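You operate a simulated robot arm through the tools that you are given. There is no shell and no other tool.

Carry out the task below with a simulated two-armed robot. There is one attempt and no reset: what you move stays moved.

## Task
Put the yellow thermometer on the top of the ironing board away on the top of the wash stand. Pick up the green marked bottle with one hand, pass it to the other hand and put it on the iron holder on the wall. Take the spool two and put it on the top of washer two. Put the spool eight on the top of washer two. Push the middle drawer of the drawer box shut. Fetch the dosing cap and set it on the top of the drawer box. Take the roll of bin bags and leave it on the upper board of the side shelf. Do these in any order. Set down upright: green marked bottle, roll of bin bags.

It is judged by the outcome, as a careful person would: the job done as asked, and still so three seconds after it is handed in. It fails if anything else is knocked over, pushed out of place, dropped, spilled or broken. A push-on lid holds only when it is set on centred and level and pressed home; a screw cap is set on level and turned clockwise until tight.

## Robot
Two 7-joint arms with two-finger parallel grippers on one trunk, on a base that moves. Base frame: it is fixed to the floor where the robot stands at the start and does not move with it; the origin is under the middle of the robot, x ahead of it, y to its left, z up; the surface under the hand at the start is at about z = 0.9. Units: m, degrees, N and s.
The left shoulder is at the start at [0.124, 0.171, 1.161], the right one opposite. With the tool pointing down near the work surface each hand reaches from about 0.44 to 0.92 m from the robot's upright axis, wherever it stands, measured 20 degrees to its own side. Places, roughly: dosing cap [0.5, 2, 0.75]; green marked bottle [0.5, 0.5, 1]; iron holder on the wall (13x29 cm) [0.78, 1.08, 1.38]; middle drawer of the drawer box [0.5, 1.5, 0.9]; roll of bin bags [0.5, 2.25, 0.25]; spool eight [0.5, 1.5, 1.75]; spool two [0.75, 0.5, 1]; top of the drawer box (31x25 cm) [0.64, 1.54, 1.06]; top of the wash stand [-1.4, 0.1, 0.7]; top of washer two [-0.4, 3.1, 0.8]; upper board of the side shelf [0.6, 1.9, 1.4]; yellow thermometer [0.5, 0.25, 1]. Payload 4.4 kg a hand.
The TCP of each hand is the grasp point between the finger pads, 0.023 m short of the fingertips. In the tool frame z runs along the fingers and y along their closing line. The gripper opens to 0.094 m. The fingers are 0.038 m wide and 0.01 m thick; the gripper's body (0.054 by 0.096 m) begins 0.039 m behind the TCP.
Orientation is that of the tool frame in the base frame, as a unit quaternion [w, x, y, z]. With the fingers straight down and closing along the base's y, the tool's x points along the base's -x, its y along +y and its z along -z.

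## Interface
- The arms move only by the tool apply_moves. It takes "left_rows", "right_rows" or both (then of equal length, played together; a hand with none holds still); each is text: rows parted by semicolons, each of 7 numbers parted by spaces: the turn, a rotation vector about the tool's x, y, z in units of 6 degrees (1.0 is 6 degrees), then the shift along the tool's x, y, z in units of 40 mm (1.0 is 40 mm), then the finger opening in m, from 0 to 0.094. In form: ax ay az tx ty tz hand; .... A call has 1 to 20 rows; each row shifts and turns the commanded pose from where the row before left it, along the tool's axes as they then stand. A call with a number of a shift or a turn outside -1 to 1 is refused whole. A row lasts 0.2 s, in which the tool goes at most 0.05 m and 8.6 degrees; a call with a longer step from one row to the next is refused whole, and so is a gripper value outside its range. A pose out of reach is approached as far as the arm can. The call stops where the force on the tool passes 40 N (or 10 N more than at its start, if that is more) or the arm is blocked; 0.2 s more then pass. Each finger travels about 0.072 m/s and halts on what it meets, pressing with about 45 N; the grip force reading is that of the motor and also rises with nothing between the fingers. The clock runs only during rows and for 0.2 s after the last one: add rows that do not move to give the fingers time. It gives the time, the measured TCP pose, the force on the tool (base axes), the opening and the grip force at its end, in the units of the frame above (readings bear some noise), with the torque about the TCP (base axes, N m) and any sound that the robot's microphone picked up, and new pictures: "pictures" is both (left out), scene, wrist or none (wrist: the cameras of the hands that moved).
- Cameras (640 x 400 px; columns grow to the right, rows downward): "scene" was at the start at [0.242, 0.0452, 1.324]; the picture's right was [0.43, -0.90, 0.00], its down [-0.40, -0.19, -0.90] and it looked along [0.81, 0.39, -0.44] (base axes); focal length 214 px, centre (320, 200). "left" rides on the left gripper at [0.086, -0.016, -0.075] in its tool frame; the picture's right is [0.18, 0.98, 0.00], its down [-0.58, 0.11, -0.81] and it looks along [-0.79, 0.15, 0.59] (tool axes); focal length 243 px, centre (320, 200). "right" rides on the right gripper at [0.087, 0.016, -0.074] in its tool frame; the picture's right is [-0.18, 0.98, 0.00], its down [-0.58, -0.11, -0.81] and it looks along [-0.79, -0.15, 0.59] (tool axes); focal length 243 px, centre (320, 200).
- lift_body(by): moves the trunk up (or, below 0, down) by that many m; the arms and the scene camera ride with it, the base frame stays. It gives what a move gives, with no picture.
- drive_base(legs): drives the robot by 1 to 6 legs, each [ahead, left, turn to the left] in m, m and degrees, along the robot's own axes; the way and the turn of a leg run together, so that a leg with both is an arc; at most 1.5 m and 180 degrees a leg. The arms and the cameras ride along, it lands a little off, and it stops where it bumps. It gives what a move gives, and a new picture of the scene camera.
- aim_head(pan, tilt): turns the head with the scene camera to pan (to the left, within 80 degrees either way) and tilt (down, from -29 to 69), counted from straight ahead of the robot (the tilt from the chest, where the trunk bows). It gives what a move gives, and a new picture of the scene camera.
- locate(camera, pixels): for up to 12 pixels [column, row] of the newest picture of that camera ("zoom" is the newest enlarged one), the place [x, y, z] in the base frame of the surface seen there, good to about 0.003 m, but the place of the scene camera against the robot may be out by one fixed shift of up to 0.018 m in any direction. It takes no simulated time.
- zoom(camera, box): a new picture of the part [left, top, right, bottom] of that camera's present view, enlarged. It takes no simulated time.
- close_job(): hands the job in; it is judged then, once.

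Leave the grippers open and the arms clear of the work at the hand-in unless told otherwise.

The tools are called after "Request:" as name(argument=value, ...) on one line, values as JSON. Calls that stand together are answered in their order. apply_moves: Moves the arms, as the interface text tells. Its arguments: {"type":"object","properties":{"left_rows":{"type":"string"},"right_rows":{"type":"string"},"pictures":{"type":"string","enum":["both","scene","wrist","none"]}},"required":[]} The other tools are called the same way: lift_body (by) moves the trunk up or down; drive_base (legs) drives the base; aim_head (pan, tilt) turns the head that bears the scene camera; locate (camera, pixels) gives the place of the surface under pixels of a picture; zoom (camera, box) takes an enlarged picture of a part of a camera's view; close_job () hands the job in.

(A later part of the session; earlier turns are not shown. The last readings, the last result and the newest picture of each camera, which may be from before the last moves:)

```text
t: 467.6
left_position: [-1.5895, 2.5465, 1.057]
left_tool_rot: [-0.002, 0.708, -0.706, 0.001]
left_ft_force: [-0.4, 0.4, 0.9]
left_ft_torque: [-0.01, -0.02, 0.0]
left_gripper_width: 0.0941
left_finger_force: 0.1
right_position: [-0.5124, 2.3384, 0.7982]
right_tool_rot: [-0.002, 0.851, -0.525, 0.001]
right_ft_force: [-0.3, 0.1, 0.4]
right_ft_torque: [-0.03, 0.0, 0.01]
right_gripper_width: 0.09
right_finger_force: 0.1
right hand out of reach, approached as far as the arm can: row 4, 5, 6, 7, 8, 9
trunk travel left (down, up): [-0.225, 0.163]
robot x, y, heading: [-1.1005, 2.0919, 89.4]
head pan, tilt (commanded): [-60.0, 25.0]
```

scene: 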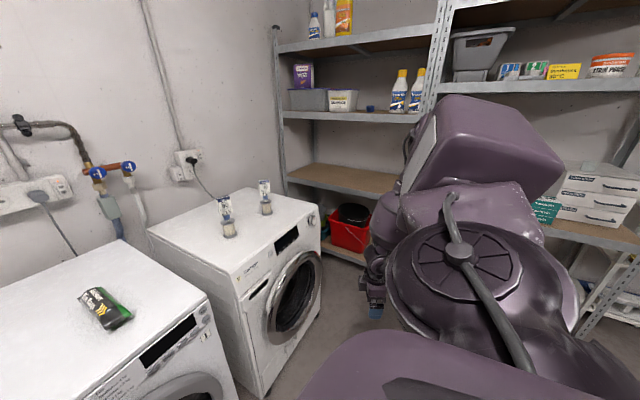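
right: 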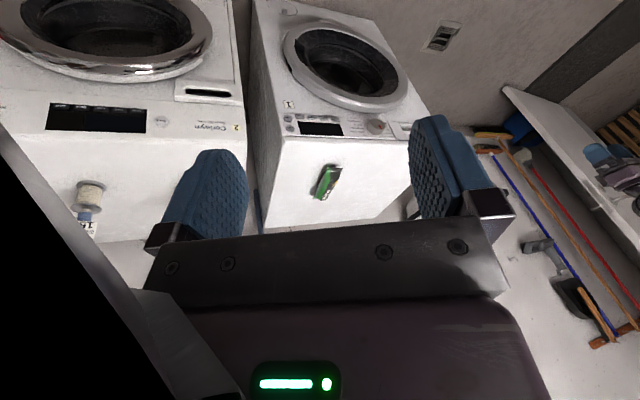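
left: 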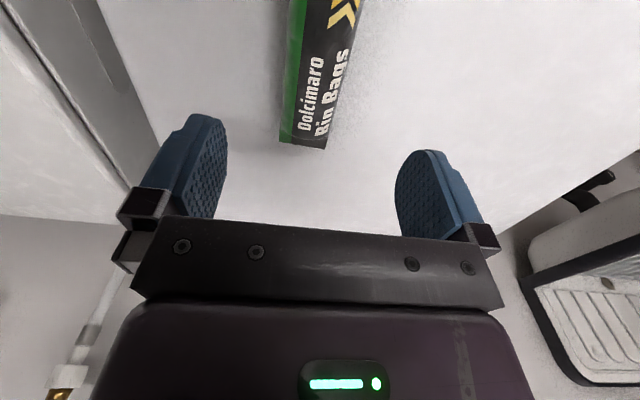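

The tool's inward yaw is limiting the sideways stretch. Rotate the right tool outward (clockwise 60°) and retry.

Request:
apply_moves(right_rows="0 0 1 -0.3 0.5 0 0.09; 0 0 1 -0.3 0.5 0 0.09; 0 0 1 0 0 0 0.09; 0 0 1 0 0 0 0.09; 0 0 1 0 0 0 0.09; 0 0 1 0 0 0 0.09; 0 0 1 0 0 0 0.09; 0 0 1 0 0 0 0.09; 0 0 1 0 0 0 0.09; 0 0 1 0 0 0 0.09; 0 0 0 0 0 0 0.09", pictures="scene")

```text
t: 470.0
left_position: [-1.5898, 2.5477, 1.0566]
left_tool_rot: [-0.001, 0.708, -0.706, 0.001]
left_ft_force: [0.6, -0.4, 1.6]
left_ft_torque: [0.01, 0.01, 0.0]
left_gripper_width: 0.0939
left_finger_force: 0.0
right_position: [-0.5586, 2.3437, 0.7999]
right_tool_rot: [0.0, -0.473, 0.881, -0.001]
right_ft_force: [-0.8, 0.4, -0.3]
right_ft_torque: [-0.03, 0.01, -0.01]
right_gripper_width: 0.0901
right_finger_force: 0.1
trunk travel left (down, up): [-0.225, 0.163]
robot x, y, heading: [-1.0983, 2.0871, 89.5]
head pan, tilt (commanded): [-60.0, 25.0]
```

scene: 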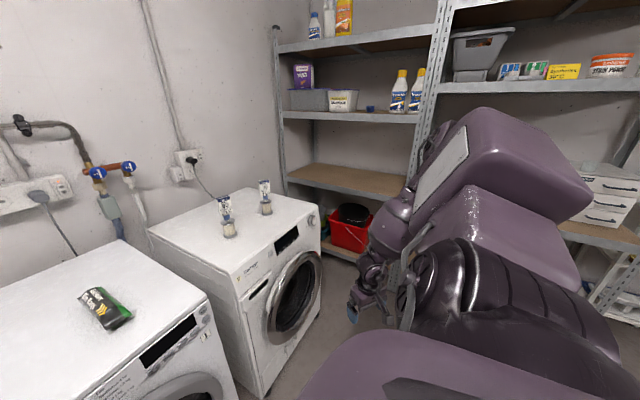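

Request:
apply_moves(right_rows="0 0 0 -0.51 -0.86 -0.6 0.09; 0 0 0 -0.51 -0.86 -0.6 0.09; 0 0 0 -0.51 -0.86 -0.6 0.09; 0 0 0 -0.51 -0.86 -0.6 0.09; 0 0 0 -0.51 -0.86 -0.6 0.09; 0 0 0 0 0 -0.8 0.09; 0 0 0 0 0 0 0.09", pictures="scene")

```text
t: 471.8
left_position: [-1.5894, 2.5466, 1.0564]
left_tool_rot: [-0.001, 0.708, -0.706, 0.002]
left_ft_force: [0.3, 0.0, -0.5]
left_ft_torque: [0.0, 0.0, -0.04]
left_gripper_width: 0.0938
left_finger_force: 0.1
right_position: [-0.3498, 2.2194, 0.9382]
right_tool_rot: [-0.058, -0.434, 0.891, -0.115]
right_ft_force: [0.0, 0.0, 1.0]
right_ft_torque: [0.02, 0.0, -0.02]
right_gripper_width: 0.0901
right_finger_force: 0.1
right hand out of reach, approached as far as the arm can: row 5
trunk travel left (down, up): [-0.225, 0.163]
robot x, y, heading: [-1.1031, 2.0924, 89.6]
head pan, tilt (commanded): [-60.0, 25.0]
stopped in row 7 (right hand): the arm was blocked; the commanded pose is now the measured one
```

scene: 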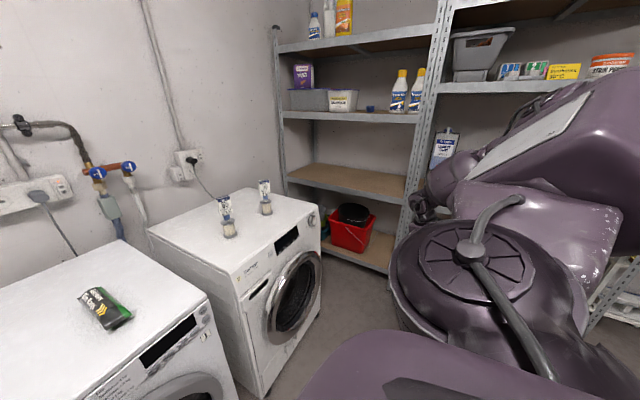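

Stretched out to the side. Level and swing forward along the outside.

Request:
apply_moves(right_rows="-0.745 -0.98 0 0 0 0 0.09; -0.745 -0.98 0 0 0 0 0.09; 0 0 0 -0.61 0.95 0 0.09; 0 0 0 -0.61 0.95 0 0.09; 0 0 0 -0.61 0.95 0 0.09; 0 0 0 -0.61 0.95 0 0.09; 0 0 0 -0.61 0.95 0 0.09; 0 0 0 -0.61 0.95 0 0.09; 0 0 0 -0.61 0.95 0 0.09; 0 0 0 0 0 0 0.09", pictures="scene")

```text
t: 474.0
left_position: [-1.5898, 2.5466, 1.057]
left_tool_rot: [0.001, -0.707, 0.707, -0.001]
left_ft_force: [0.1, 0.1, -0.2]
left_ft_torque: [-0.03, 0.01, 0.0]
left_gripper_width: 0.094
left_finger_force: 0.1
right_position: [-0.4733, 2.5323, 0.9367]
right_tool_rot: [0.001, -0.438, 0.899, 0.0]
right_ft_force: [0.5, 0.0, 0.0]
right_ft_torque: [0.01, -0.02, 0.0]
right_gripper_width: 0.09
right_finger_force: 0.0
right hand out of reach, approached as far as the arm can: row 1, 2
trunk travel left (down, up): [-0.225, 0.163]
robot x, y, heading: [-1.1017, 2.088, 89.4]
head pan, tilt (commanded): [-60.0, 25.0]
```

scene: 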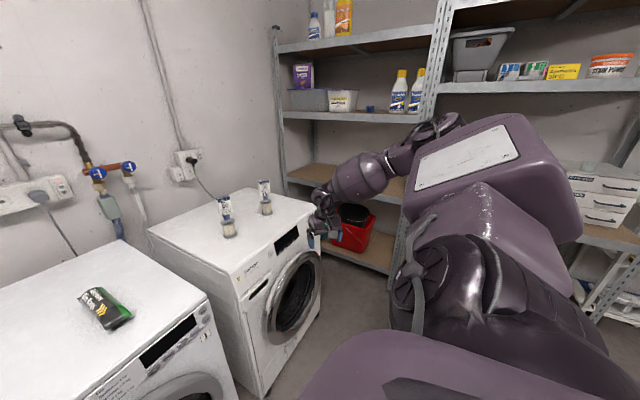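

Good. Continue the swing inward.

Request:
apply_moves(right_rows="0 0 0 -0.05 0.94 -0.25 0.09; 0 0 0 -0.05 0.94 -0.25 0.09; 0 0 0 -0.05 0.94 -0.25 0.09; 0 0 0 -0.05 0.94 -0.25 0.09; 0 0 0 -0.05 0.94 -0.25 0.09; 0 0 0 -0.05 0.94 -0.25 0.09; 0 0 0 -0.05 0.94 -0.25 0.09; 0 0 0 0.31 0.88 0 0.09; 0 0 0 0.31 0.88 0 0.09; 0 0 0 0.31 0.88 0 0.09; 0 0 0 0.31 0.88 0 0.09; 0 0 0 0.31 0.88 0 0.09; 0 0 0 0.31 0.88 0 0.09; 0 0 0 0 0 0 0.09", pictures="scene")

```text
t: 477.0
left_position: [-1.5893, 2.5469, 1.0566]
left_tool_rot: [-0.001, 0.707, -0.707, 0.001]
left_ft_force: [-0.1, 0.2, -0.3]
left_ft_torque: [0.02, 0.0, 0.02]
left_gripper_width: 0.0941
left_finger_force: 0.1
right_position: [-0.8851, 2.7783, 1.0079]
right_tool_rot: [0.001, -0.439, 0.899, 0.001]
right_ft_force: [-0.4, -0.4, -0.5]
right_ft_torque: [0.0, 0.0, 0.05]
right_gripper_width: 0.09
right_finger_force: 0.0
trunk travel left (down, up): [-0.225, 0.163]
robot x, y, heading: [-1.101, 2.0878, 89.6]
head pan, tilt (commanded): [-60.0, 25.0]
```

scene: 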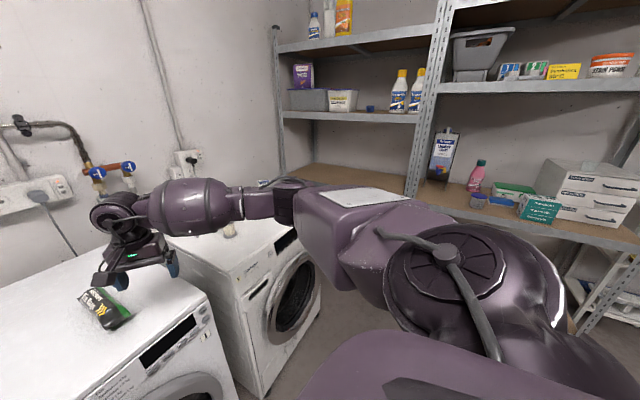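

Right arm is in a good, extended posture. Now yaw it to point along +y and tilt it 42° forward, above/before the pack.

Request:
apply_moves(right_rows="0 0 -0.905 0 0 -0.3 0.09; 0 0 -0.905 0 0 -0.3 0.09; 0 0 -0.905 0 0 -0.3 0.09; 0 0 -0.905 0 0 -0.3 0.09; 0 0 -0.905 0 0 0 0.09; 0 0 -0.905 0 0 0 0.09; 0 0 -0.905 0 0 0 0.09; 0 -1 0 0 0 0 0.09; 0 -1 0 0 0 0 0.09; 0 -1 0 0 0 0 0.09; 0 -1 0 0 0 0 0.09; 0 -1 0 0 0 0 0.09; 0 -1 0 0 0 0 0.09; 0 -1 0 0 0 0 0.09; 0 0 0 0 0 0 0.09", pictures="none")

Request:
aim_head(pan=-5, tilt=35)

```text
t: 480.2
left_position: [-1.5895, 2.5466, 1.0569]
left_tool_rot: [-0.001, 0.708, -0.707, 0.002]
left_ft_force: [-0.4, 0.1, 0.3]
left_ft_torque: [-0.01, 0.01, 0.04]
left_gripper_width: 0.0943
left_finger_force: 0.1
right_position: [-0.8858, 2.7782, 1.0545]
right_tool_rot: [-0.254, 0.661, -0.659, -0.254]
right_ft_force: [0.8, 0.2, -0.3]
right_ft_torque: [-0.01, 0.04, 0.0]
right_gripper_width: 0.09
right_finger_force: 0.0
trunk travel left (down, up): [-0.225, 0.163]
robot x, y, heading: [-1.1003, 2.0881, 89.4]
head pan, tilt (commanded): [-60.0, 25.0]
```

```text
t: 481.4
left_position: [-1.5911, 2.5484, 1.0568]
left_tool_rot: [-0.001, 0.708, -0.706, 0.001]
left_ft_force: [0.7, -0.8, 0.0]
left_ft_torque: [-0.02, 0.03, -0.02]
left_gripper_width: 0.0942
left_finger_force: 0.1
right_position: [-0.8862, 2.7778, 1.0539]
right_tool_rot: [-0.254, 0.66, -0.66, -0.253]
right_ft_force: [-0.2, 0.8, -0.2]
right_ft_torque: [-0.01, 0.06, -0.02]
right_gripper_width: 0.0899
right_finger_force: 0.1
trunk travel left (down, up): [-0.225, 0.163]
robot x, y, heading: [-1.1031, 2.0914, 89.5]
head pan, tilt (commanded): [-5.0, 35.0]
```

scene: 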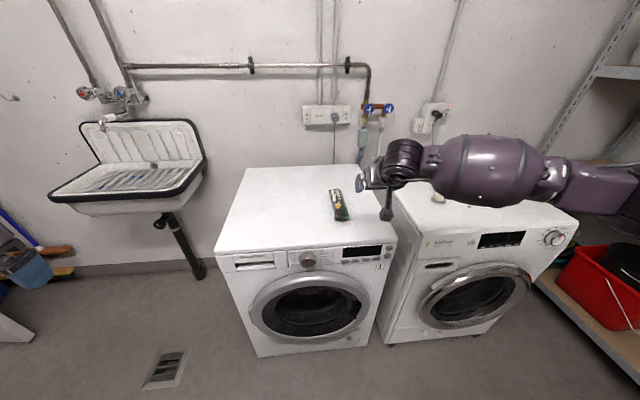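

Orientation as wanted (T=42°, pointing +y). Drive 13 cm ahead and shift the hand over the pack's near half at [-0.957,2.906].

Request:
drive_base(legs=[[0.125, 0.03, 0]])

Request:
apply_moves(right_rows="0 0 0 0 0.5 0 0.09; 0 0 0 0 0.5 0 0.09; 0 0 0 0 0 0 0.09", pictures="both")

```text
t: 482.7
left_position: [-1.6183, 2.67, 1.0565]
left_tool_rot: [0.0, 0.708, -0.706, 0.003]
left_ft_force: [-0.1, 1.3, 0.7]
left_ft_torque: [-0.03, -0.02, 0.01]
left_gripper_width: 0.0945
left_finger_force: 0.0
right_position: [-0.9168, 2.9006, 1.0537]
right_tool_rot: [-0.254, 0.661, -0.659, -0.254]
right_ft_force: [-0.3, -1.0, -0.4]
right_ft_torque: [-0.01, -0.02, -0.03]
right_gripper_width: 0.0901
right_finger_force: 0.0
trunk travel left (down, up): [-0.225, 0.163]
robot x, y, heading: [-1.1342, 2.2118, 89.6]
head pan, tilt (commanded): [-5.0, 35.0]
```

scene: 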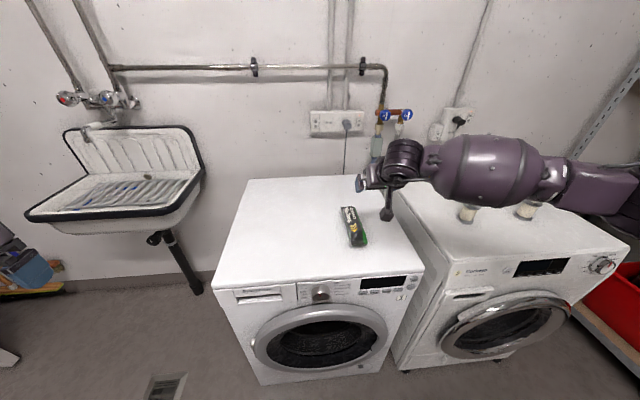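

```text
t: 483.5
left_position: [-1.6194, 2.668, 1.0564]
left_tool_rot: [-0.001, 0.708, -0.706, 0.001]
left_ft_force: [-0.2, -0.2, -0.2]
left_ft_torque: [0.02, -0.01, 0.01]
left_gripper_width: 0.094
left_finger_force: 0.1
right_position: [-0.9565, 2.9009, 1.055]
right_tool_rot: [-0.254, 0.661, -0.66, -0.253]
right_ft_force: [0.7, 0.3, -0.2]
right_ft_torque: [0.0, -0.01, 0.01]
right_gripper_width: 0.0901
right_finger_force: 0.1
trunk travel left (down, up): [-0.225, 0.163]
robot x, y, heading: [-1.1299, 2.2098, 89.7]
head pan, tilt (commanded): [-5.0, 35.0]
```

scene: 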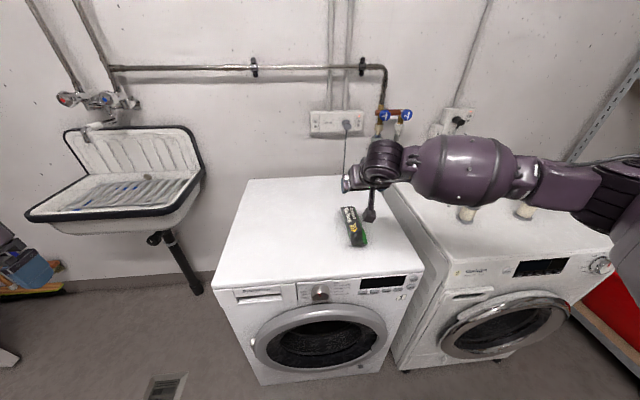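
right: 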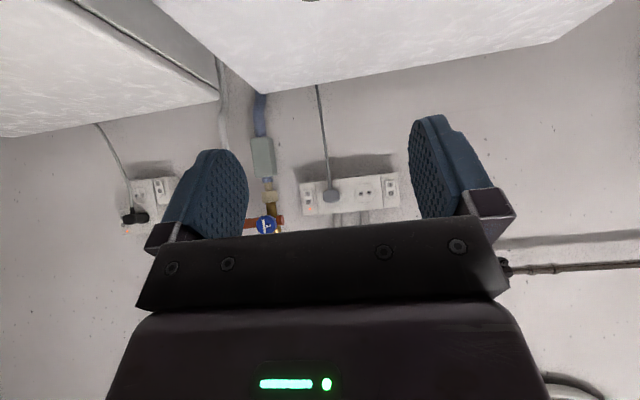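

Directly above the near half of the pack. Descend 12 cm and check alignment.

Request:
apply_moves(right_rows="0 0 0 0.602 0 0.668 0.09; 0 0 0 0.602 0 0.668 0.09; 0 0 0 0.602 0 0.668 0.09; 0 0 0 0 0 0 0.09", pictures="both")

Request:
zoom(camera="scene", box=[310, 150, 420, 260])

```text
t: 484.5
left_position: [-1.6194, 2.6677, 1.0575]
left_tool_rot: [-0.001, 0.708, -0.706, 0.001]
left_ft_force: [0.6, -0.3, 0.4]
left_ft_torque: [0.02, 0.01, 0.0]
left_gripper_width: 0.0942
left_finger_force: 0.1
right_position: [-0.9563, 2.9016, 0.9471]
right_tool_rot: [-0.254, 0.661, -0.659, -0.255]
right_ft_force: [0.1, 0.3, 0.5]
right_ft_torque: [0.0, -0.02, 0.02]
right_gripper_width: 0.0899
right_finger_force: 0.0
trunk travel left (down, up): [-0.225, 0.163]
robot x, y, heading: [-1.1316, 2.2077, 89.9]
head pan, tilt (commanded): [-5.0, 35.0]
```

scene: 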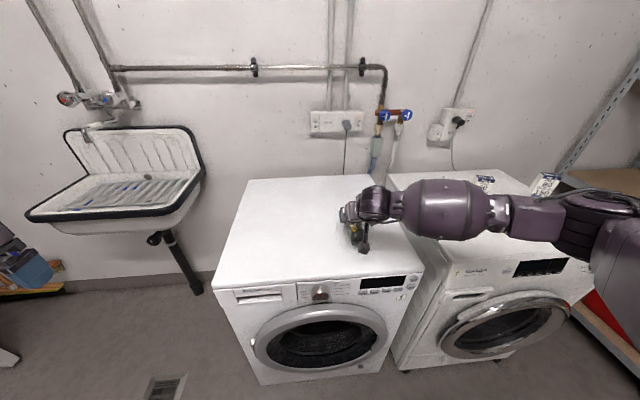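
right: 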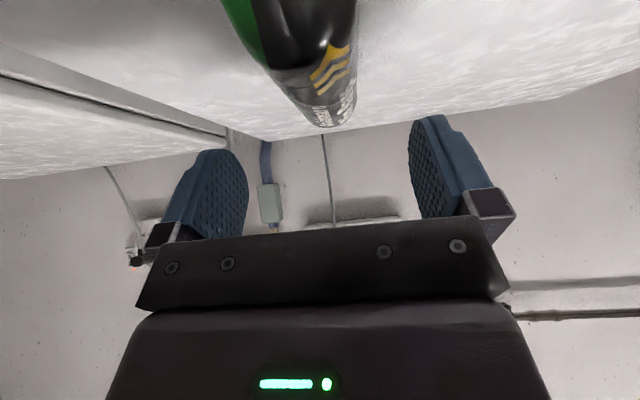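

```text
3.64 times, centred on (365, 205) of scene
```

zoom: 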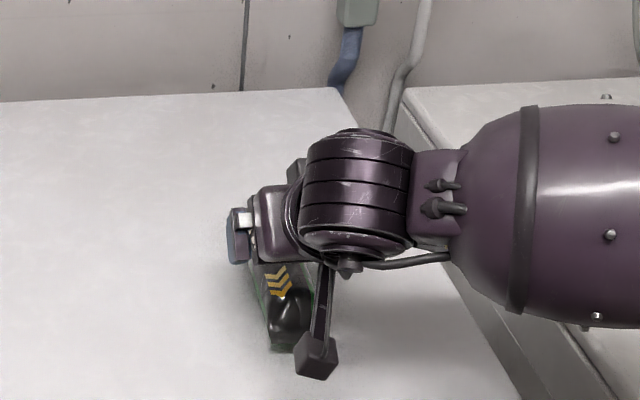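

Pack lies between the fingers, ~4 mm toward +x. Correct and descend the last 6 cm, then close.

Request:
apply_moves(right_rows="0 0 0 0.5 -0.1 0.56 0.09; 0 0 0 0.5 0 0.56 0.09; 0 0 0 0 0 0 0.09", pictures="wrist")

```text
t: 485.3
left_position: [-1.6188, 2.6683, 1.0581]
left_tool_rot: [-0.001, 0.708, -0.706, 0.002]
left_ft_force: [0.2, 0.5, 0.0]
left_ft_torque: [0.02, 0.02, -0.01]
left_gripper_width: 0.0938
left_finger_force: 0.0
right_position: [-0.9527, 2.8995, 0.8857]
right_tool_rot: [-0.253, 0.662, -0.658, -0.254]
right_ft_force: [-0.1, 1.0, 0.6]
right_ft_torque: [0.03, 0.02, 0.02]
right_gripper_width: 0.09
right_finger_force: 0.0
trunk travel left (down, up): [-0.225, 0.163]
robot x, y, heading: [-1.1289, 2.2124, 89.9]
head pan, tilt (commanded): [-5.0, 35.0]
```

right: 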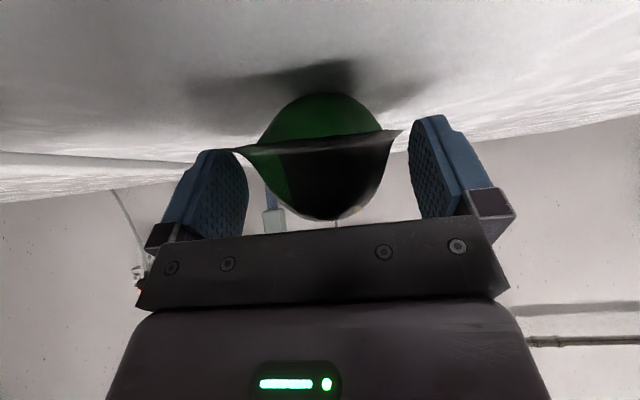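

The pack's near end sits between the fingers. Close.

Request:
apply_moves(right_rows="0 0 0 0 0 0 0.07; 0 0 0 0 0 0 0.055; 0 0 0 0 0 0 0.04; 0 0 0 0 0 0 0.035; 0 0 0 0 0 0 0.035; 0 0 0 0 0 0 0.035", pictures="wrist")

```text
t: 486.7
left_position: [-1.6195, 2.6686, 1.057]
left_tool_rot: [-0.002, 0.709, -0.705, 0.001]
left_ft_force: [-0.6, 0.0, -0.7]
left_ft_torque: [0.0, 0.01, 0.0]
left_gripper_width: 0.0941
left_finger_force: 0.0
right_position: [-0.9529, 2.9005, 0.8859]
right_tool_rot: [-0.253, 0.662, -0.659, -0.253]
right_ft_force: [-0.2, 0.4, 0.2]
right_ft_torque: [0.08, -0.01, 0.05]
right_gripper_width: 0.049
right_finger_force: 44.8
trunk travel left (down, up): [-0.225, 0.163]
robot x, y, heading: [-1.1299, 2.2138, 89.4]
head pan, tilt (commanded): [-5.0, 35.0]
```

right: 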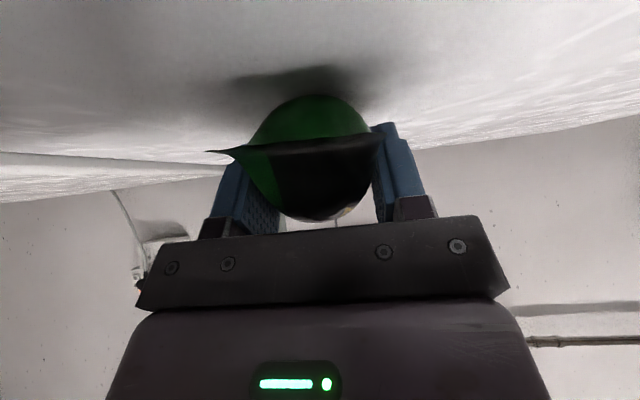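

Gripped. Lift 20 cm and check that the pack stays level.

Request:
apply_moves(right_rows="0 0 0 -0.3 0 -0.33 0.035; 0 0 0 -0.6 0 -0.67 0.035; 0 0 0 -0.6 0 -0.67 0.035; 0 0 0 -0.6 0 -0.67 0.035; 0 0 0 -0.6 0 -0.67 0.035; 0 0 0 -0.6 0 -0.67 0.035; 0 0 0 0 0 0 0.035", pictures="both")

Request:
zoom(camera="scene", box=[290, 80, 430, 230])

```text
t: 488.3
left_position: [-1.6195, 2.6685, 1.0569]
left_tool_rot: [0.0, 0.708, -0.706, 0.002]
left_ft_force: [0.0, 0.5, 0.5]
left_ft_torque: [-0.05, 0.04, 0.01]
left_gripper_width: 0.0942
left_finger_force: 0.1
right_position: [-0.9517, 2.9006, 1.0828]
right_tool_rot: [-0.253, 0.661, -0.659, -0.253]
right_ft_force: [0.6, -0.7, -1.5]
right_ft_torque: [-0.13, 0.04, -0.01]
right_gripper_width: 0.0493
right_finger_force: 44.8
trunk travel left (down, up): [-0.225, 0.163]
robot x, y, heading: [-1.1349, 2.2104, 89.5]
head pan, tilt (commanded): [-5.0, 35.0]
```

scene: 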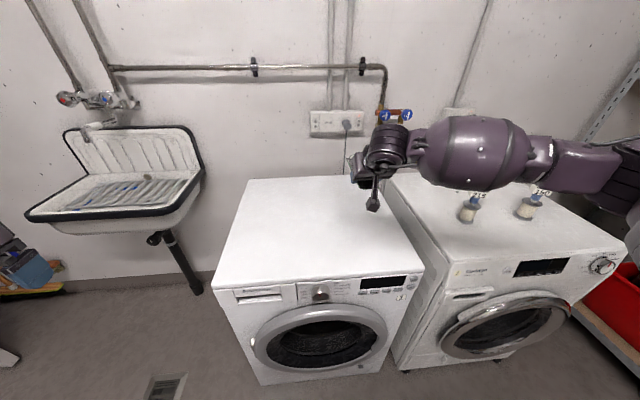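
right: 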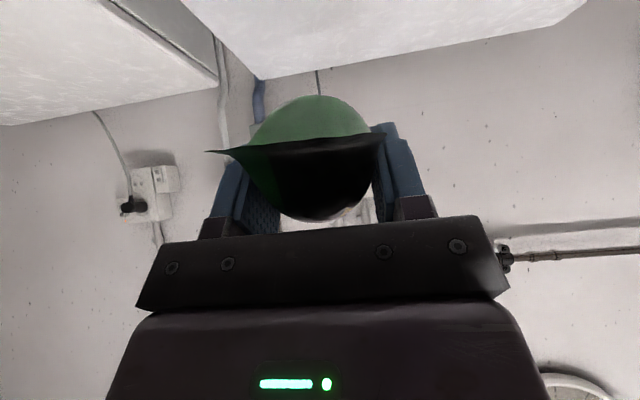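

```text
2.67 times, centred on (360, 155) of scene
```

zoom: 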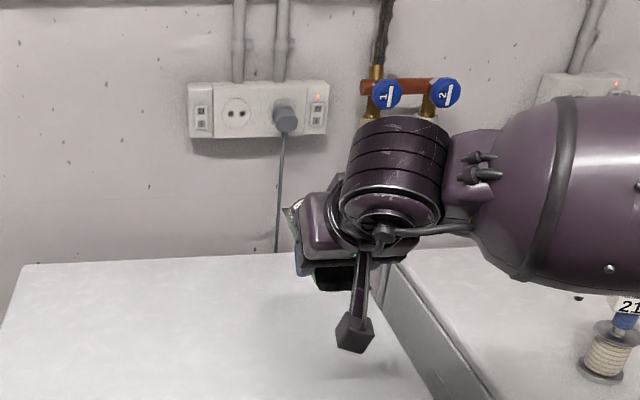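

The pack is held firmly and level. Back away from the washer, turn to heading ~30°, and go to the open floor before the rack's right end.

Request:
drive_base(legs=[[-0.45, 0, 0], [0, 0, -60]])

Request:
lift_body(by=0.16)

```text
t: 493.7
left_position: [-0.9784, 2.4051, 1.0576]
left_tool_rot: [0.0, -0.258, 0.966, -0.002]
left_ft_force: [0.2, 0.5, 0.2]
left_ft_torque: [0.04, 0.03, 0.01]
left_gripper_width: 0.094
left_finger_force: 0.1
right_position: [-0.4452, 1.9416, 1.0848]
right_tool_rot: [0.347, -0.241, 0.902, 0.092]
right_ft_force: [-0.6, -0.1, -3.5]
right_ft_torque: [-0.06, 0.1, 0.02]
right_gripper_width: 0.0492
right_finger_force: 44.8
trunk travel left (down, up): [-0.225, 0.163]
robot x, y, heading: [-1.1342, 1.7534, 29.3]
head pan, tilt (commanded): [-5.0, 35.0]
```

scene: 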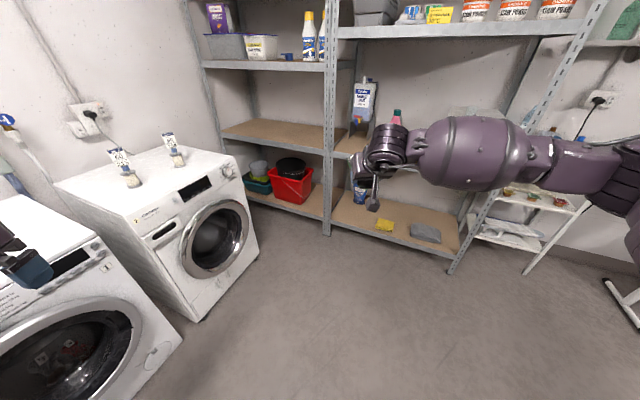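

```text
t: 495.5
left_position: [-0.978, 2.4052, 1.2161]
left_tool_rot: [0.001, -0.258, 0.966, -0.002]
left_ft_force: [-0.6, 1.3, -0.5]
left_ft_torque: [0.01, -0.01, 0.01]
left_gripper_width: 0.0943
left_finger_force: 0.1
right_position: [-0.4464, 1.94, 1.2442]
right_tool_rot: [0.345, -0.241, 0.902, 0.091]
right_ft_force: [0.4, 0.0, -2.3]
right_ft_torque: [-0.08, 0.1, -0.03]
right_gripper_width: 0.0493
right_finger_force: 45.5
trunk travel left (down, up): [-0.385, 0.003]
robot x, y, heading: [-1.1357, 1.7548, 29.0]
head pan, tilt (commanded): [-5.0, 35.0]
```

Raise the right hand to z≈1.53 and rotate it +30° about the vertical (pack stays level).

Request:
apply_moves(right_rows="0 0 0 -0.604 0 -0.674 0.035; 0 0 0 -0.604 0 -0.674 0.035; 0 0 0 -0.604 0 -0.674 0.035; 0 0 0 -0.604 0 -0.674 0.035; 0 0 0 -0.604 0 -0.674 0.035; 0 0 0 -0.604 0 -0.674 0.035; 0 0 0 -0.604 0 -0.674 0.035; 0 0 0 -0.604 0 -0.674 0.035; -0.666 0 -0.743 0 0 0 0.035; -0.666 0 -0.743 0 0 0 0.035; -0.666 0 -0.743 0 0 0 0.035; -0.666 0 -0.743 0 0 0 0.035; -0.666 0 -0.743 0 0 0 0.035; 0 0 0 0 0 0 0.035", pictures="both")

```text
t: 498.5
left_position: [-0.9781, 2.4054, 1.217]
left_tool_rot: [0.001, -0.258, 0.966, -0.002]
left_ft_force: [-0.1, -0.3, -0.5]
left_ft_torque: [-0.04, 0.02, -0.01]
left_gripper_width: 0.0942
left_finger_force: 0.1
right_position: [-0.4481, 1.9415, 1.5338]
right_tool_rot: [0.311, -0.466, 0.809, 0.177]
right_ft_force: [0.9, 0.6, -2.1]
right_ft_torque: [-0.07, 0.09, 0.0]
right_gripper_width: 0.0492
right_finger_force: 45.1
trunk travel left (down, up): [-0.385, 0.003]
robot x, y, heading: [-1.1285, 1.7547, 29.1]
head pan, tilt (commanded): [-5.0, 35.0]
```

scene: 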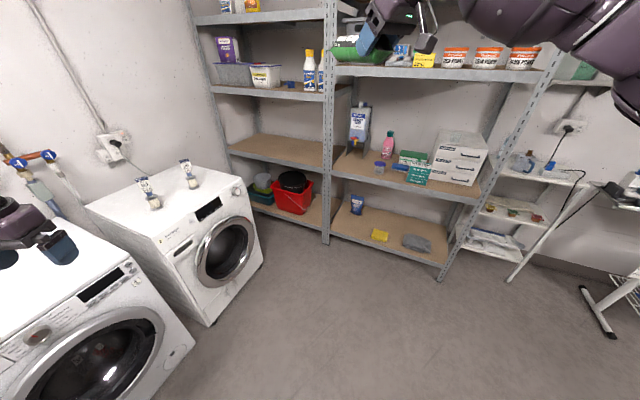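
right: 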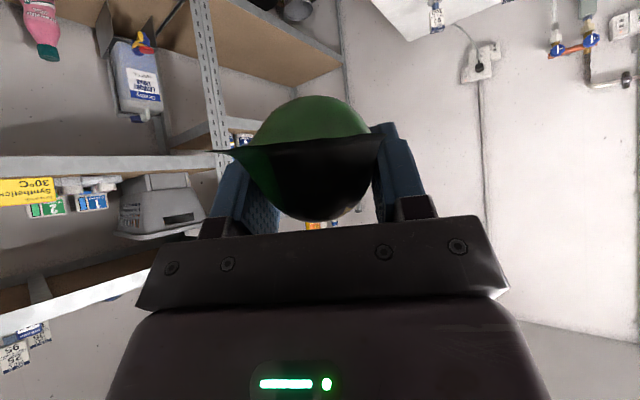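

Excellent, no limits. Now strafe to the right first (staying clear of the rack's post), then go ahead to a point just outside the rack's right side.

Request:
drive_base(legs=[[0, -1.034, 0]])

Request:
aim_head(pan=10, tilt=10)

```text
t: 508.0
left_position: [-0.4683, 1.499, 1.2156]
left_tool_rot: [0.001, -0.261, 0.965, -0.001]
left_ft_force: [0.5, 0.1, 0.0]
left_ft_torque: [0.02, 0.02, -0.01]
left_gripper_width: 0.094
left_finger_force: 0.0
right_position: [0.0655, 1.0378, 1.5335]
right_tool_rot: [0.311, -0.469, 0.807, 0.179]
right_ft_force: [0.0, -0.4, -2.4]
right_ft_torque: [-0.08, 0.07, 0.0]
right_gripper_width: 0.0493
right_finger_force: 44.6
trunk travel left (down, up): [-0.385, 0.003]
robot x, y, heading: [-0.62, 0.8431, 29.5]
head pan, tilt (commanded): [-5.0, 35.0]
```

scene: 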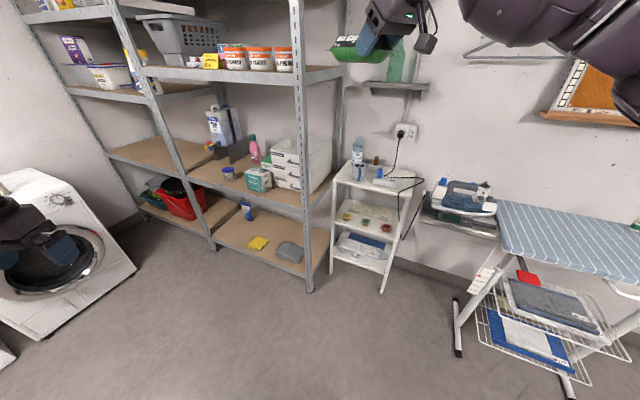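

```text
t: 508.9
left_position: [-0.4679, 1.4991, 1.2166]
left_tool_rot: [0.0, -0.262, 0.965, -0.001]
left_ft_force: [-1.0, 0.2, -0.3]
left_ft_torque: [-0.03, 0.06, 0.02]
left_gripper_width: 0.0941
left_finger_force: 0.1
right_position: [0.0654, 1.0379, 1.5337]
right_tool_rot: [0.311, -0.469, 0.808, 0.178]
right_ft_force: [-0.7, 0.2, -3.2]
right_ft_torque: [-0.13, 0.05, 0.03]
right_gripper_width: 0.0494
right_finger_force: 45.2
trunk travel left (down, up): [-0.385, 0.003]
robot x, y, heading: [-0.616, 0.8466, 29.8]
head pan, tilt (commanded): [10.0, 10.0]
```

scene: 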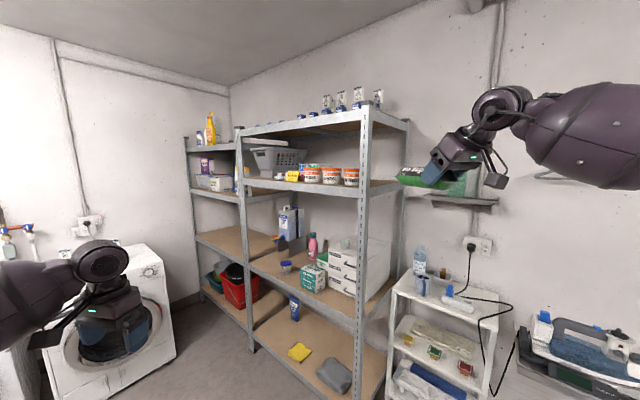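

Zoom on the rack's right side at the upper board to check the space behind the tubs.

Request:
zoom(camera="scene", box=[250, 100, 430, 230])

Request:
locate(camera="scene", pixels=[[385, 183], [372, 186], [395, 182], [362, 190], [375, 192], [390, 188], [370, 135], [395, 130], [352, 177], [403, 180], [366, 140], [380, 179]])

```text
3.08 times, centred on (340, 165) of scene
```

zoom: 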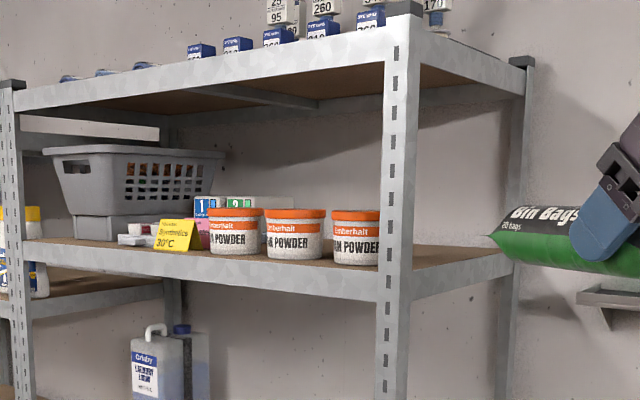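

```text
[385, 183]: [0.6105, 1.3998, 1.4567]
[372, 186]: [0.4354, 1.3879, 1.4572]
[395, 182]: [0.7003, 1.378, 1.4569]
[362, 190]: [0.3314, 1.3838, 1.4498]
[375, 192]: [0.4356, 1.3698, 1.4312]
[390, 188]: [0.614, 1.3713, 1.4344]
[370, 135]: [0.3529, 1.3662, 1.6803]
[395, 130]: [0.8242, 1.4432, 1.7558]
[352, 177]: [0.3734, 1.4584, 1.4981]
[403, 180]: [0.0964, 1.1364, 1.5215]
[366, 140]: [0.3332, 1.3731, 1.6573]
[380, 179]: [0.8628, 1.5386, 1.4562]
```

The space behind the tubs at the right end is free. Check the height of the right wrist's top relative to the TCP (z=1.534).

Request:
locate(camera="scene", pixels=[[500, 88], [515, 90], [490, 105], [480, 125], [560, 90], [600, 88], [455, 150], [495, 181], [440, 175], [410, 170], [400, 175]])

Request:
zoom(camera="scene", box=[385, 70, 545, 210])

```text
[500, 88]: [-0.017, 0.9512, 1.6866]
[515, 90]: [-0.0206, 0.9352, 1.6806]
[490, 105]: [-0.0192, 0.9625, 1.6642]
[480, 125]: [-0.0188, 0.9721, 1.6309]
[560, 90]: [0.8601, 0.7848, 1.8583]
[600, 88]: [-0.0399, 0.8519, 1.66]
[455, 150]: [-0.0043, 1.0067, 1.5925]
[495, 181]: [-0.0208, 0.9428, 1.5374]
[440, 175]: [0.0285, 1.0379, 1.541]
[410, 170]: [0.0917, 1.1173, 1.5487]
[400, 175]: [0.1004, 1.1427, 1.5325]
```

```text
2.86 times, centred on (465, 140) of scene
```

zoom: 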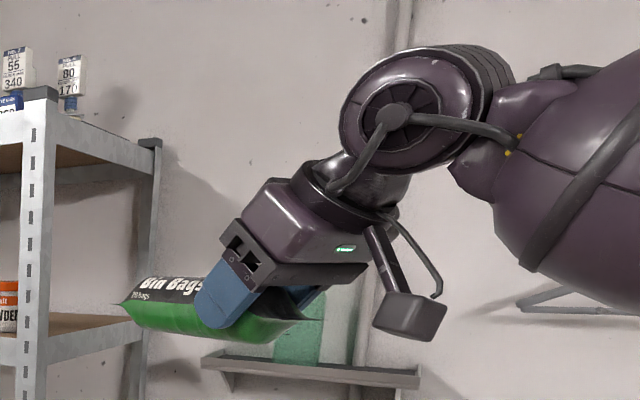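

Wrist top is only ~15 cm above the TCP – fits under the top board. Lower the hand 2.7 cm and drive ahead 0.4 m to just outside the side opening.

Request:
apply_moves(right_rows="0 0 0 0.45 0 0.5 0.035; 0 0 0 0 0 0 0.035", pictures="none")

Request:
drive_base(legs=[[0.38, 0, 0]])

Request:
apply_moves(right_rows="0 0 0 0 0 0 0.035", pictures="wrist")

```text
t: 509.5
left_position: [-0.4684, 1.4979, 1.2169]
left_tool_rot: [0.0, -0.262, 0.965, -0.001]
left_ft_force: [-0.5, 0.2, -0.8]
left_ft_torque: [-0.04, 0.01, -0.01]
left_gripper_width: 0.0941
left_finger_force: 0.0
right_position: [0.0648, 1.0374, 1.5083]
right_tool_rot: [0.311, -0.469, 0.807, 0.179]
right_ft_force: [-0.6, -0.1, -1.5]
right_ft_torque: [-0.1, 0.03, -0.01]
right_gripper_width: 0.0494
right_finger_force: 45.3
trunk travel left (down, up): [-0.385, 0.003]
robot x, y, heading: [-0.6162, 0.8461, 29.7]
head pan, tilt (commanded): [10.0, 10.0]
```

```text
t: 511.9
left_position: [-0.1383, 1.6921, 1.216]
left_tool_rot: [-0.001, -0.264, 0.964, -0.002]
left_ft_force: [0.6, 0.2, -0.8]
left_ft_torque: [0.03, 0.0, 0.0]
left_gripper_width: 0.0941
left_finger_force: 0.0
right_position: [0.3994, 1.2331, 1.5083]
right_tool_rot: [0.309, -0.471, 0.807, 0.179]
right_ft_force: [0.5, -0.2, -1.8]
right_ft_torque: [-0.08, 0.06, -0.05]
right_gripper_width: 0.0495
right_finger_force: 44.7
trunk travel left (down, up): [-0.385, 0.003]
robot x, y, heading: [-0.286, 1.0379, 30.0]
head pan, tilt (commanded): [10.0, 10.0]
```

scene: 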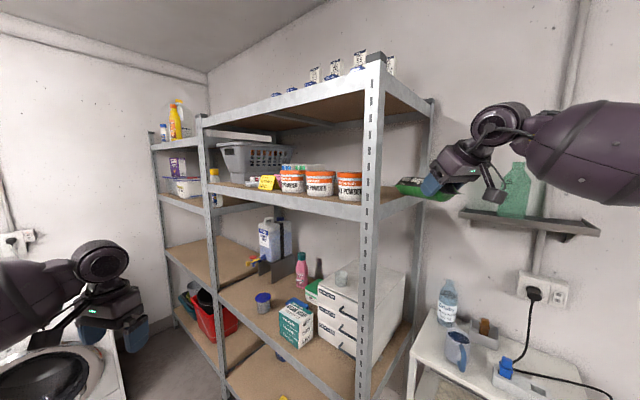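

```text
t: 512.3
left_position: [-0.1396, 1.6913, 1.2166]
left_tool_rot: [0.001, -0.264, 0.965, -0.001]
left_ft_force: [0.0, 0.9, 0.6]
left_ft_torque: [-0.02, -0.03, -0.01]
left_gripper_width: 0.094
left_finger_force: 0.0
right_position: [0.398, 1.2327, 1.5075]
right_tool_rot: [0.309, -0.472, 0.806, 0.179]
right_ft_force: [0.0, -0.7, -1.9]
right_ft_torque: [-0.05, 0.06, -0.01]
right_gripper_width: 0.0492
right_finger_force: 44.4
trunk travel left (down, up): [-0.385, 0.003]
robot x, y, heading: [-0.2849, 1.0388, 29.7]
head pan, tilt (commanded): [10.0, 10.0]
```

right: 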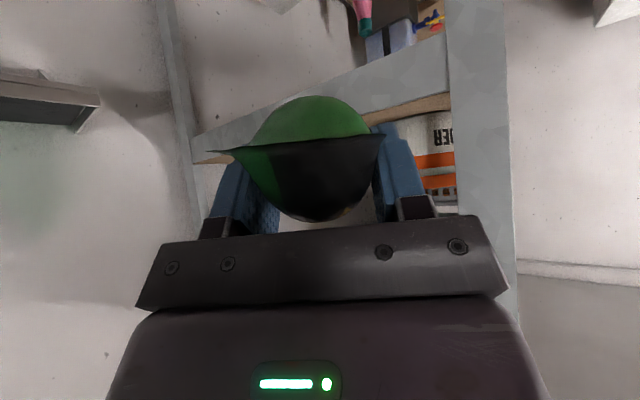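

To keep clear of the third tub, I enter a bit further right: final TCP (0.62,1.49). First shift 7 cm in +x, then half-way in along the tool direction.

Request:
drive_base(legs=[[0.0634, -0.0362, 0], [0.12, 0.071, 0]])

Request:
apply_moves(right_rows="0 0 0 0 0 0 0.035", pictures="wrist")

Request:
zoom(camera="scene", box=[300, 60, 560, 260])

```text
t: 514.3
left_position: [0.0027, 1.8105, 1.2169]
left_tool_rot: [0.0, -0.264, 0.964, -0.002]
left_ft_force: [0.5, 0.2, 0.5]
left_ft_torque: [-0.01, 0.01, 0.02]
left_gripper_width: 0.0941
left_finger_force: 0.0
right_position: [0.5408, 1.3515, 1.5076]
right_tool_rot: [0.31, -0.471, 0.806, 0.179]
right_ft_force: [-0.2, 0.9, -2.6]
right_ft_torque: [-0.11, 0.07, 0.0]
right_gripper_width: 0.0494
right_finger_force: 45.0
trunk travel left (down, up): [-0.385, 0.003]
robot x, y, heading: [-0.1416, 1.1538, 29.9]
head pan, tilt (commanded): [10.0, 10.0]
```

scene: 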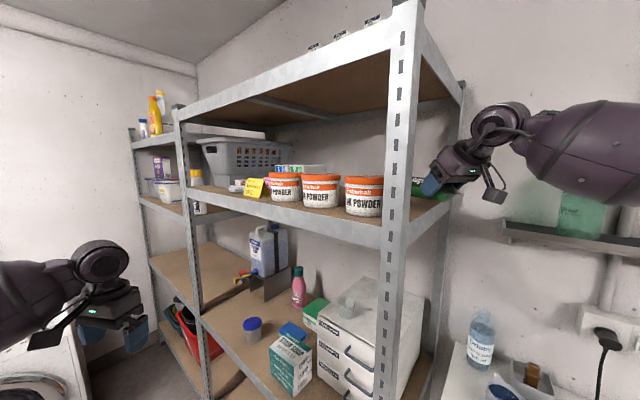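

```text
t: 514.7
left_position: [0.0014, 1.8082, 1.216]
left_tool_rot: [0.001, -0.264, 0.965, -0.001]
left_ft_force: [0.3, -0.4, 0.0]
left_ft_torque: [-0.01, 0.02, -0.02]
left_gripper_width: 0.0941
left_finger_force: 0.1
right_position: [0.5378, 1.3494, 1.5086]
right_tool_rot: [0.31, -0.471, 0.806, 0.18]
right_ft_force: [-0.5, 0.5, -1.9]
right_ft_torque: [-0.09, 0.04, 0.01]
right_gripper_width: 0.0492
right_finger_force: 45.0
trunk travel left (down, up): [-0.385, 0.003]
robot x, y, heading: [-0.1445, 1.1546, 30.0]
head pan, tilt (commanded): [10.0, 10.0]
```

right: 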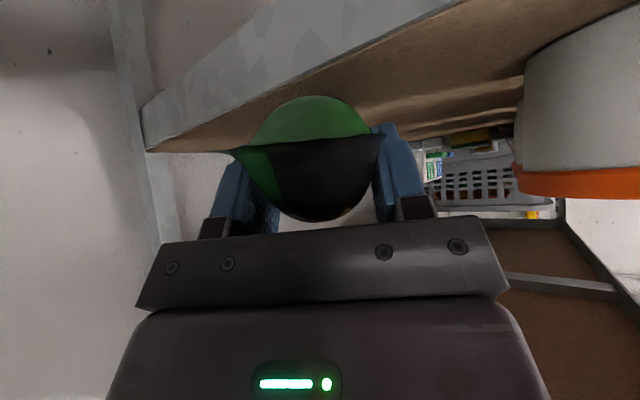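

```text
2.00 times, centred on (430, 160) of scene
```

zoom: 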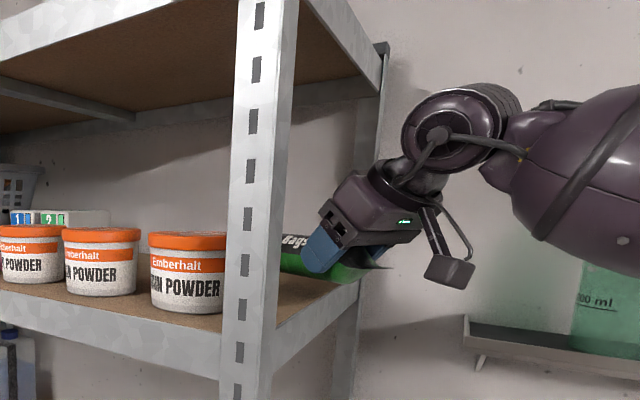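

Clear so far: tub to the right in the wrist view, the board's edge below. Locate the board and tub with the wrist camera.

Request:
locate(camera="right", pixels=[[450, 90], [400, 110], [530, 110], [560, 170], [440, 160], [480, 180], [300, 60], [180, 130], [420, 80], [500, 60]])

```text
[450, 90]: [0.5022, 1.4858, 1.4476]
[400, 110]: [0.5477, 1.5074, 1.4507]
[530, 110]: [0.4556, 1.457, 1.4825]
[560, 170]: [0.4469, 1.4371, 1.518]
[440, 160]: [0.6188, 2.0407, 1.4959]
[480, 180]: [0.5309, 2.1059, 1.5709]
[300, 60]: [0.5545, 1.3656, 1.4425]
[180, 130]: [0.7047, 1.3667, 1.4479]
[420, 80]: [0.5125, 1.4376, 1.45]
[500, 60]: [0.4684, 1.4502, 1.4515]
```

Board z=1.450 and tub 3's back is at x≈0.46: clear. Continue 16 cm along the tool direction.

Request:
drive_base(legs=[[0.142, 0.084, 0]])

Request:
apply_moves(right_rows="0 0 0 0 0 0 0.035", pictures="wrist")

Request:
zoom(camera="scene", box=[300, 40, 560, 240])

```text
t: 516.1
left_position: [0.0857, 1.9505, 1.2164]
left_tool_rot: [-0.001, -0.263, 0.965, -0.002]
left_ft_force: [0.2, -0.3, -0.7]
left_ft_torque: [0.0, 0.01, -0.04]
left_gripper_width: 0.0939
left_finger_force: 0.1
right_position: [0.6224, 1.4907, 1.5086]
right_tool_rot: [0.309, -0.47, 0.807, 0.179]
right_ft_force: [0.6, 0.0, -2.9]
right_ft_torque: [-0.1, 0.06, -0.02]
right_gripper_width: 0.0492
right_finger_force: 44.4
trunk travel left (down, up): [-0.385, 0.003]
robot x, y, heading: [-0.0657, 1.2982, 29.8]
head pan, tilt (commanded): [10.0, 10.0]
```

scene: 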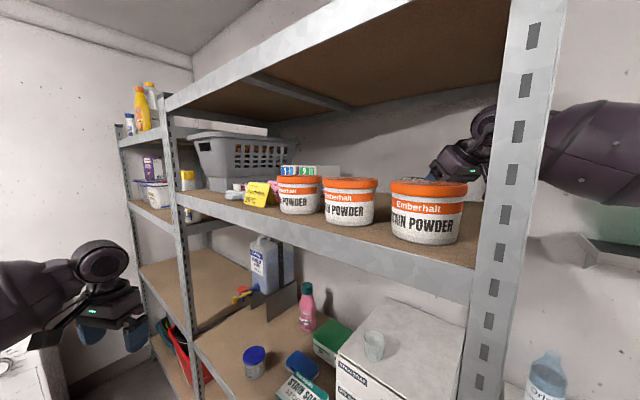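

```text
t: 516.5
left_position: [0.0852, 1.9494, 1.2177]
left_tool_rot: [0.0, -0.263, 0.965, -0.001]
left_ft_force: [0.7, -0.1, -0.1]
left_ft_torque: [-0.01, 0.0, 0.01]
left_gripper_width: 0.0941
left_finger_force: 0.1
right_position: [0.6205, 1.4884, 1.5079]
right_tool_rot: [0.31, -0.47, 0.807, 0.179]
right_ft_force: [0.4, -0.3, -1.2]
right_ft_torque: [-0.14, 0.04, 0.02]
right_gripper_width: 0.0494
right_finger_force: 45.4
trunk travel left (down, up): [-0.385, 0.003]
robot x, y, heading: [-0.0655, 1.2958, 29.6]
head pan, tilt (commanded): [10.0, 10.0]
```

right: 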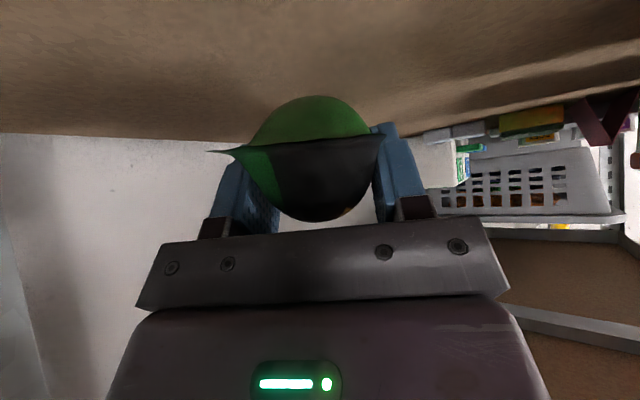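

```text
2.00 times, centred on (430, 140) of scene
```

zoom: 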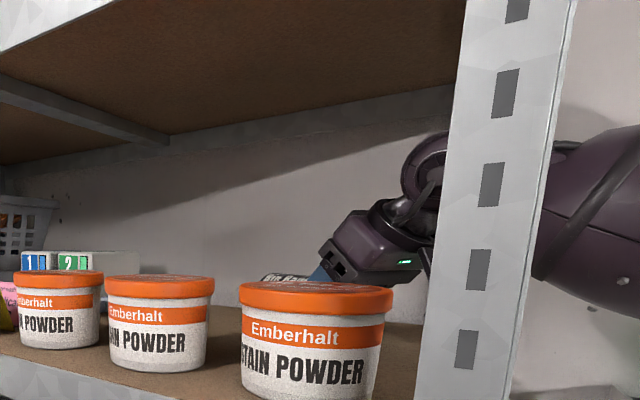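

In position. Lower ~2 cm to contact in small steps.

Request:
apply_moves(right_rows="0 0 0 0.2 0 0.223 0.035; 0 0 0 0.1 0 0.112 0.035; 0 0 0 0.04 0 0.045 0.035; 0 0 0 0 0 0 0.035", pictures="none")

```text
t: 517.5
left_position: [0.0857, 1.9504, 1.2166]
left_tool_rot: [0.001, -0.262, 0.965, -0.001]
left_ft_force: [-0.6, -0.4, 0.2]
left_ft_torque: [0.0, -0.01, -0.02]
left_gripper_width: 0.0942
left_finger_force: 0.0
right_position: [0.6209, 1.4907, 1.4873]
right_tool_rot: [0.31, -0.47, 0.807, 0.178]
right_ft_force: [-0.4, 0.5, -2.0]
right_ft_torque: [-0.09, 0.07, 0.03]
right_gripper_width: 0.0496
right_finger_force: 45.1
trunk travel left (down, up): [-0.385, 0.003]
robot x, y, heading: [-0.0614, 1.2951, 29.6]
head pan, tilt (commanded): [10.0, 10.0]
```

Request:
apply_moves(right_rows="0 0 0 0.03 0 0.033 0.035; 0 0 0 0.02 0 0.022 0.035; 0 0 0 0 0 0 0.035", pictures="none")

```text
t: 518.3
left_position: [0.0855, 1.95, 1.217]
left_tool_rot: [0.0, -0.262, 0.965, -0.002]
left_ft_force: [0.6, -0.7, 0.0]
left_ft_torque: [0.01, -0.03, -0.01]
left_gripper_width: 0.094
left_finger_force: 0.2
right_position: [0.6202, 1.4907, 1.4858]
right_tool_rot: [0.311, -0.47, 0.806, 0.18]
right_ft_force: [3.0, 0.9, 5.8]
right_ft_torque: [0.35, -0.33, -0.02]
right_gripper_width: 0.0493
right_finger_force: 44.8
trunk travel left (down, up): [-0.385, 0.003]
robot x, y, heading: [-0.0602, 1.3002, 29.8]
head pan, tilt (commanded): [10.0, 10.0]
```

Contact felt. Open the fingers slowly and withdraw along the tool axis (up and back).

Request:
apply_moves(right_rows="0 0 0 0 0 0 0.06; 0 0 0 0 0 0 0.07; 0 0 0 0 0 0 0.08; 0 0 0 0 0 0 0.09; 0 0 0 0 0 0 0.09; 0 0 0 0 0 -0.4 0.09; 0 0 0 0 0 -0.7 0.09; 0 0 0 0 0 -0.7 0.09; 0 0 0 0 0 0 0.09", pictures="both")

```text
t: 520.3
left_position: [0.0857, 1.9516, 1.2171]
left_tool_rot: [0.001, -0.262, 0.965, -0.003]
left_ft_force: [0.5, 0.6, -0.9]
left_ft_torque: [-0.01, 0.03, -0.02]
left_gripper_width: 0.0942
left_finger_force: 0.0
right_position: [0.5956, 1.4511, 1.5397]
right_tool_rot: [0.31, -0.47, 0.807, 0.179]
right_ft_force: [-0.1, 1.4, 0.2]
right_ft_torque: [0.0, -0.02, -0.02]
right_gripper_width: 0.0901
right_finger_force: 0.1
trunk travel left (down, up): [-0.385, 0.003]
robot x, y, heading: [-0.0652, 1.2951, 29.8]
head pan, tilt (commanded): [10.0, 10.0]
```

scene: 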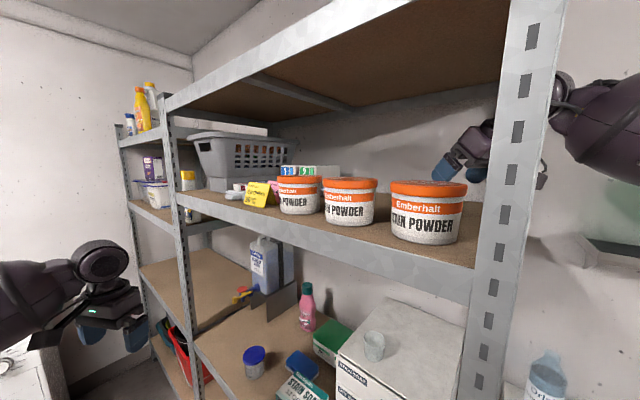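
right: 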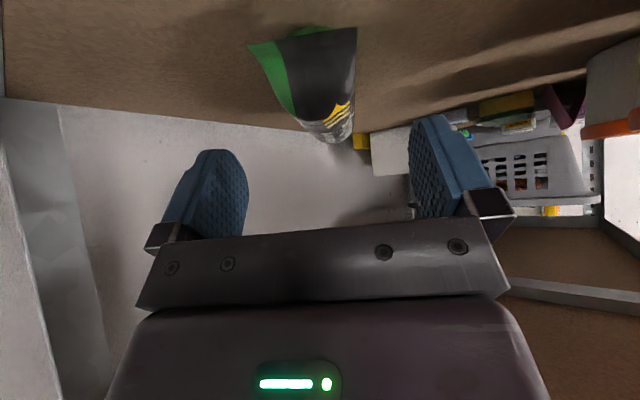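

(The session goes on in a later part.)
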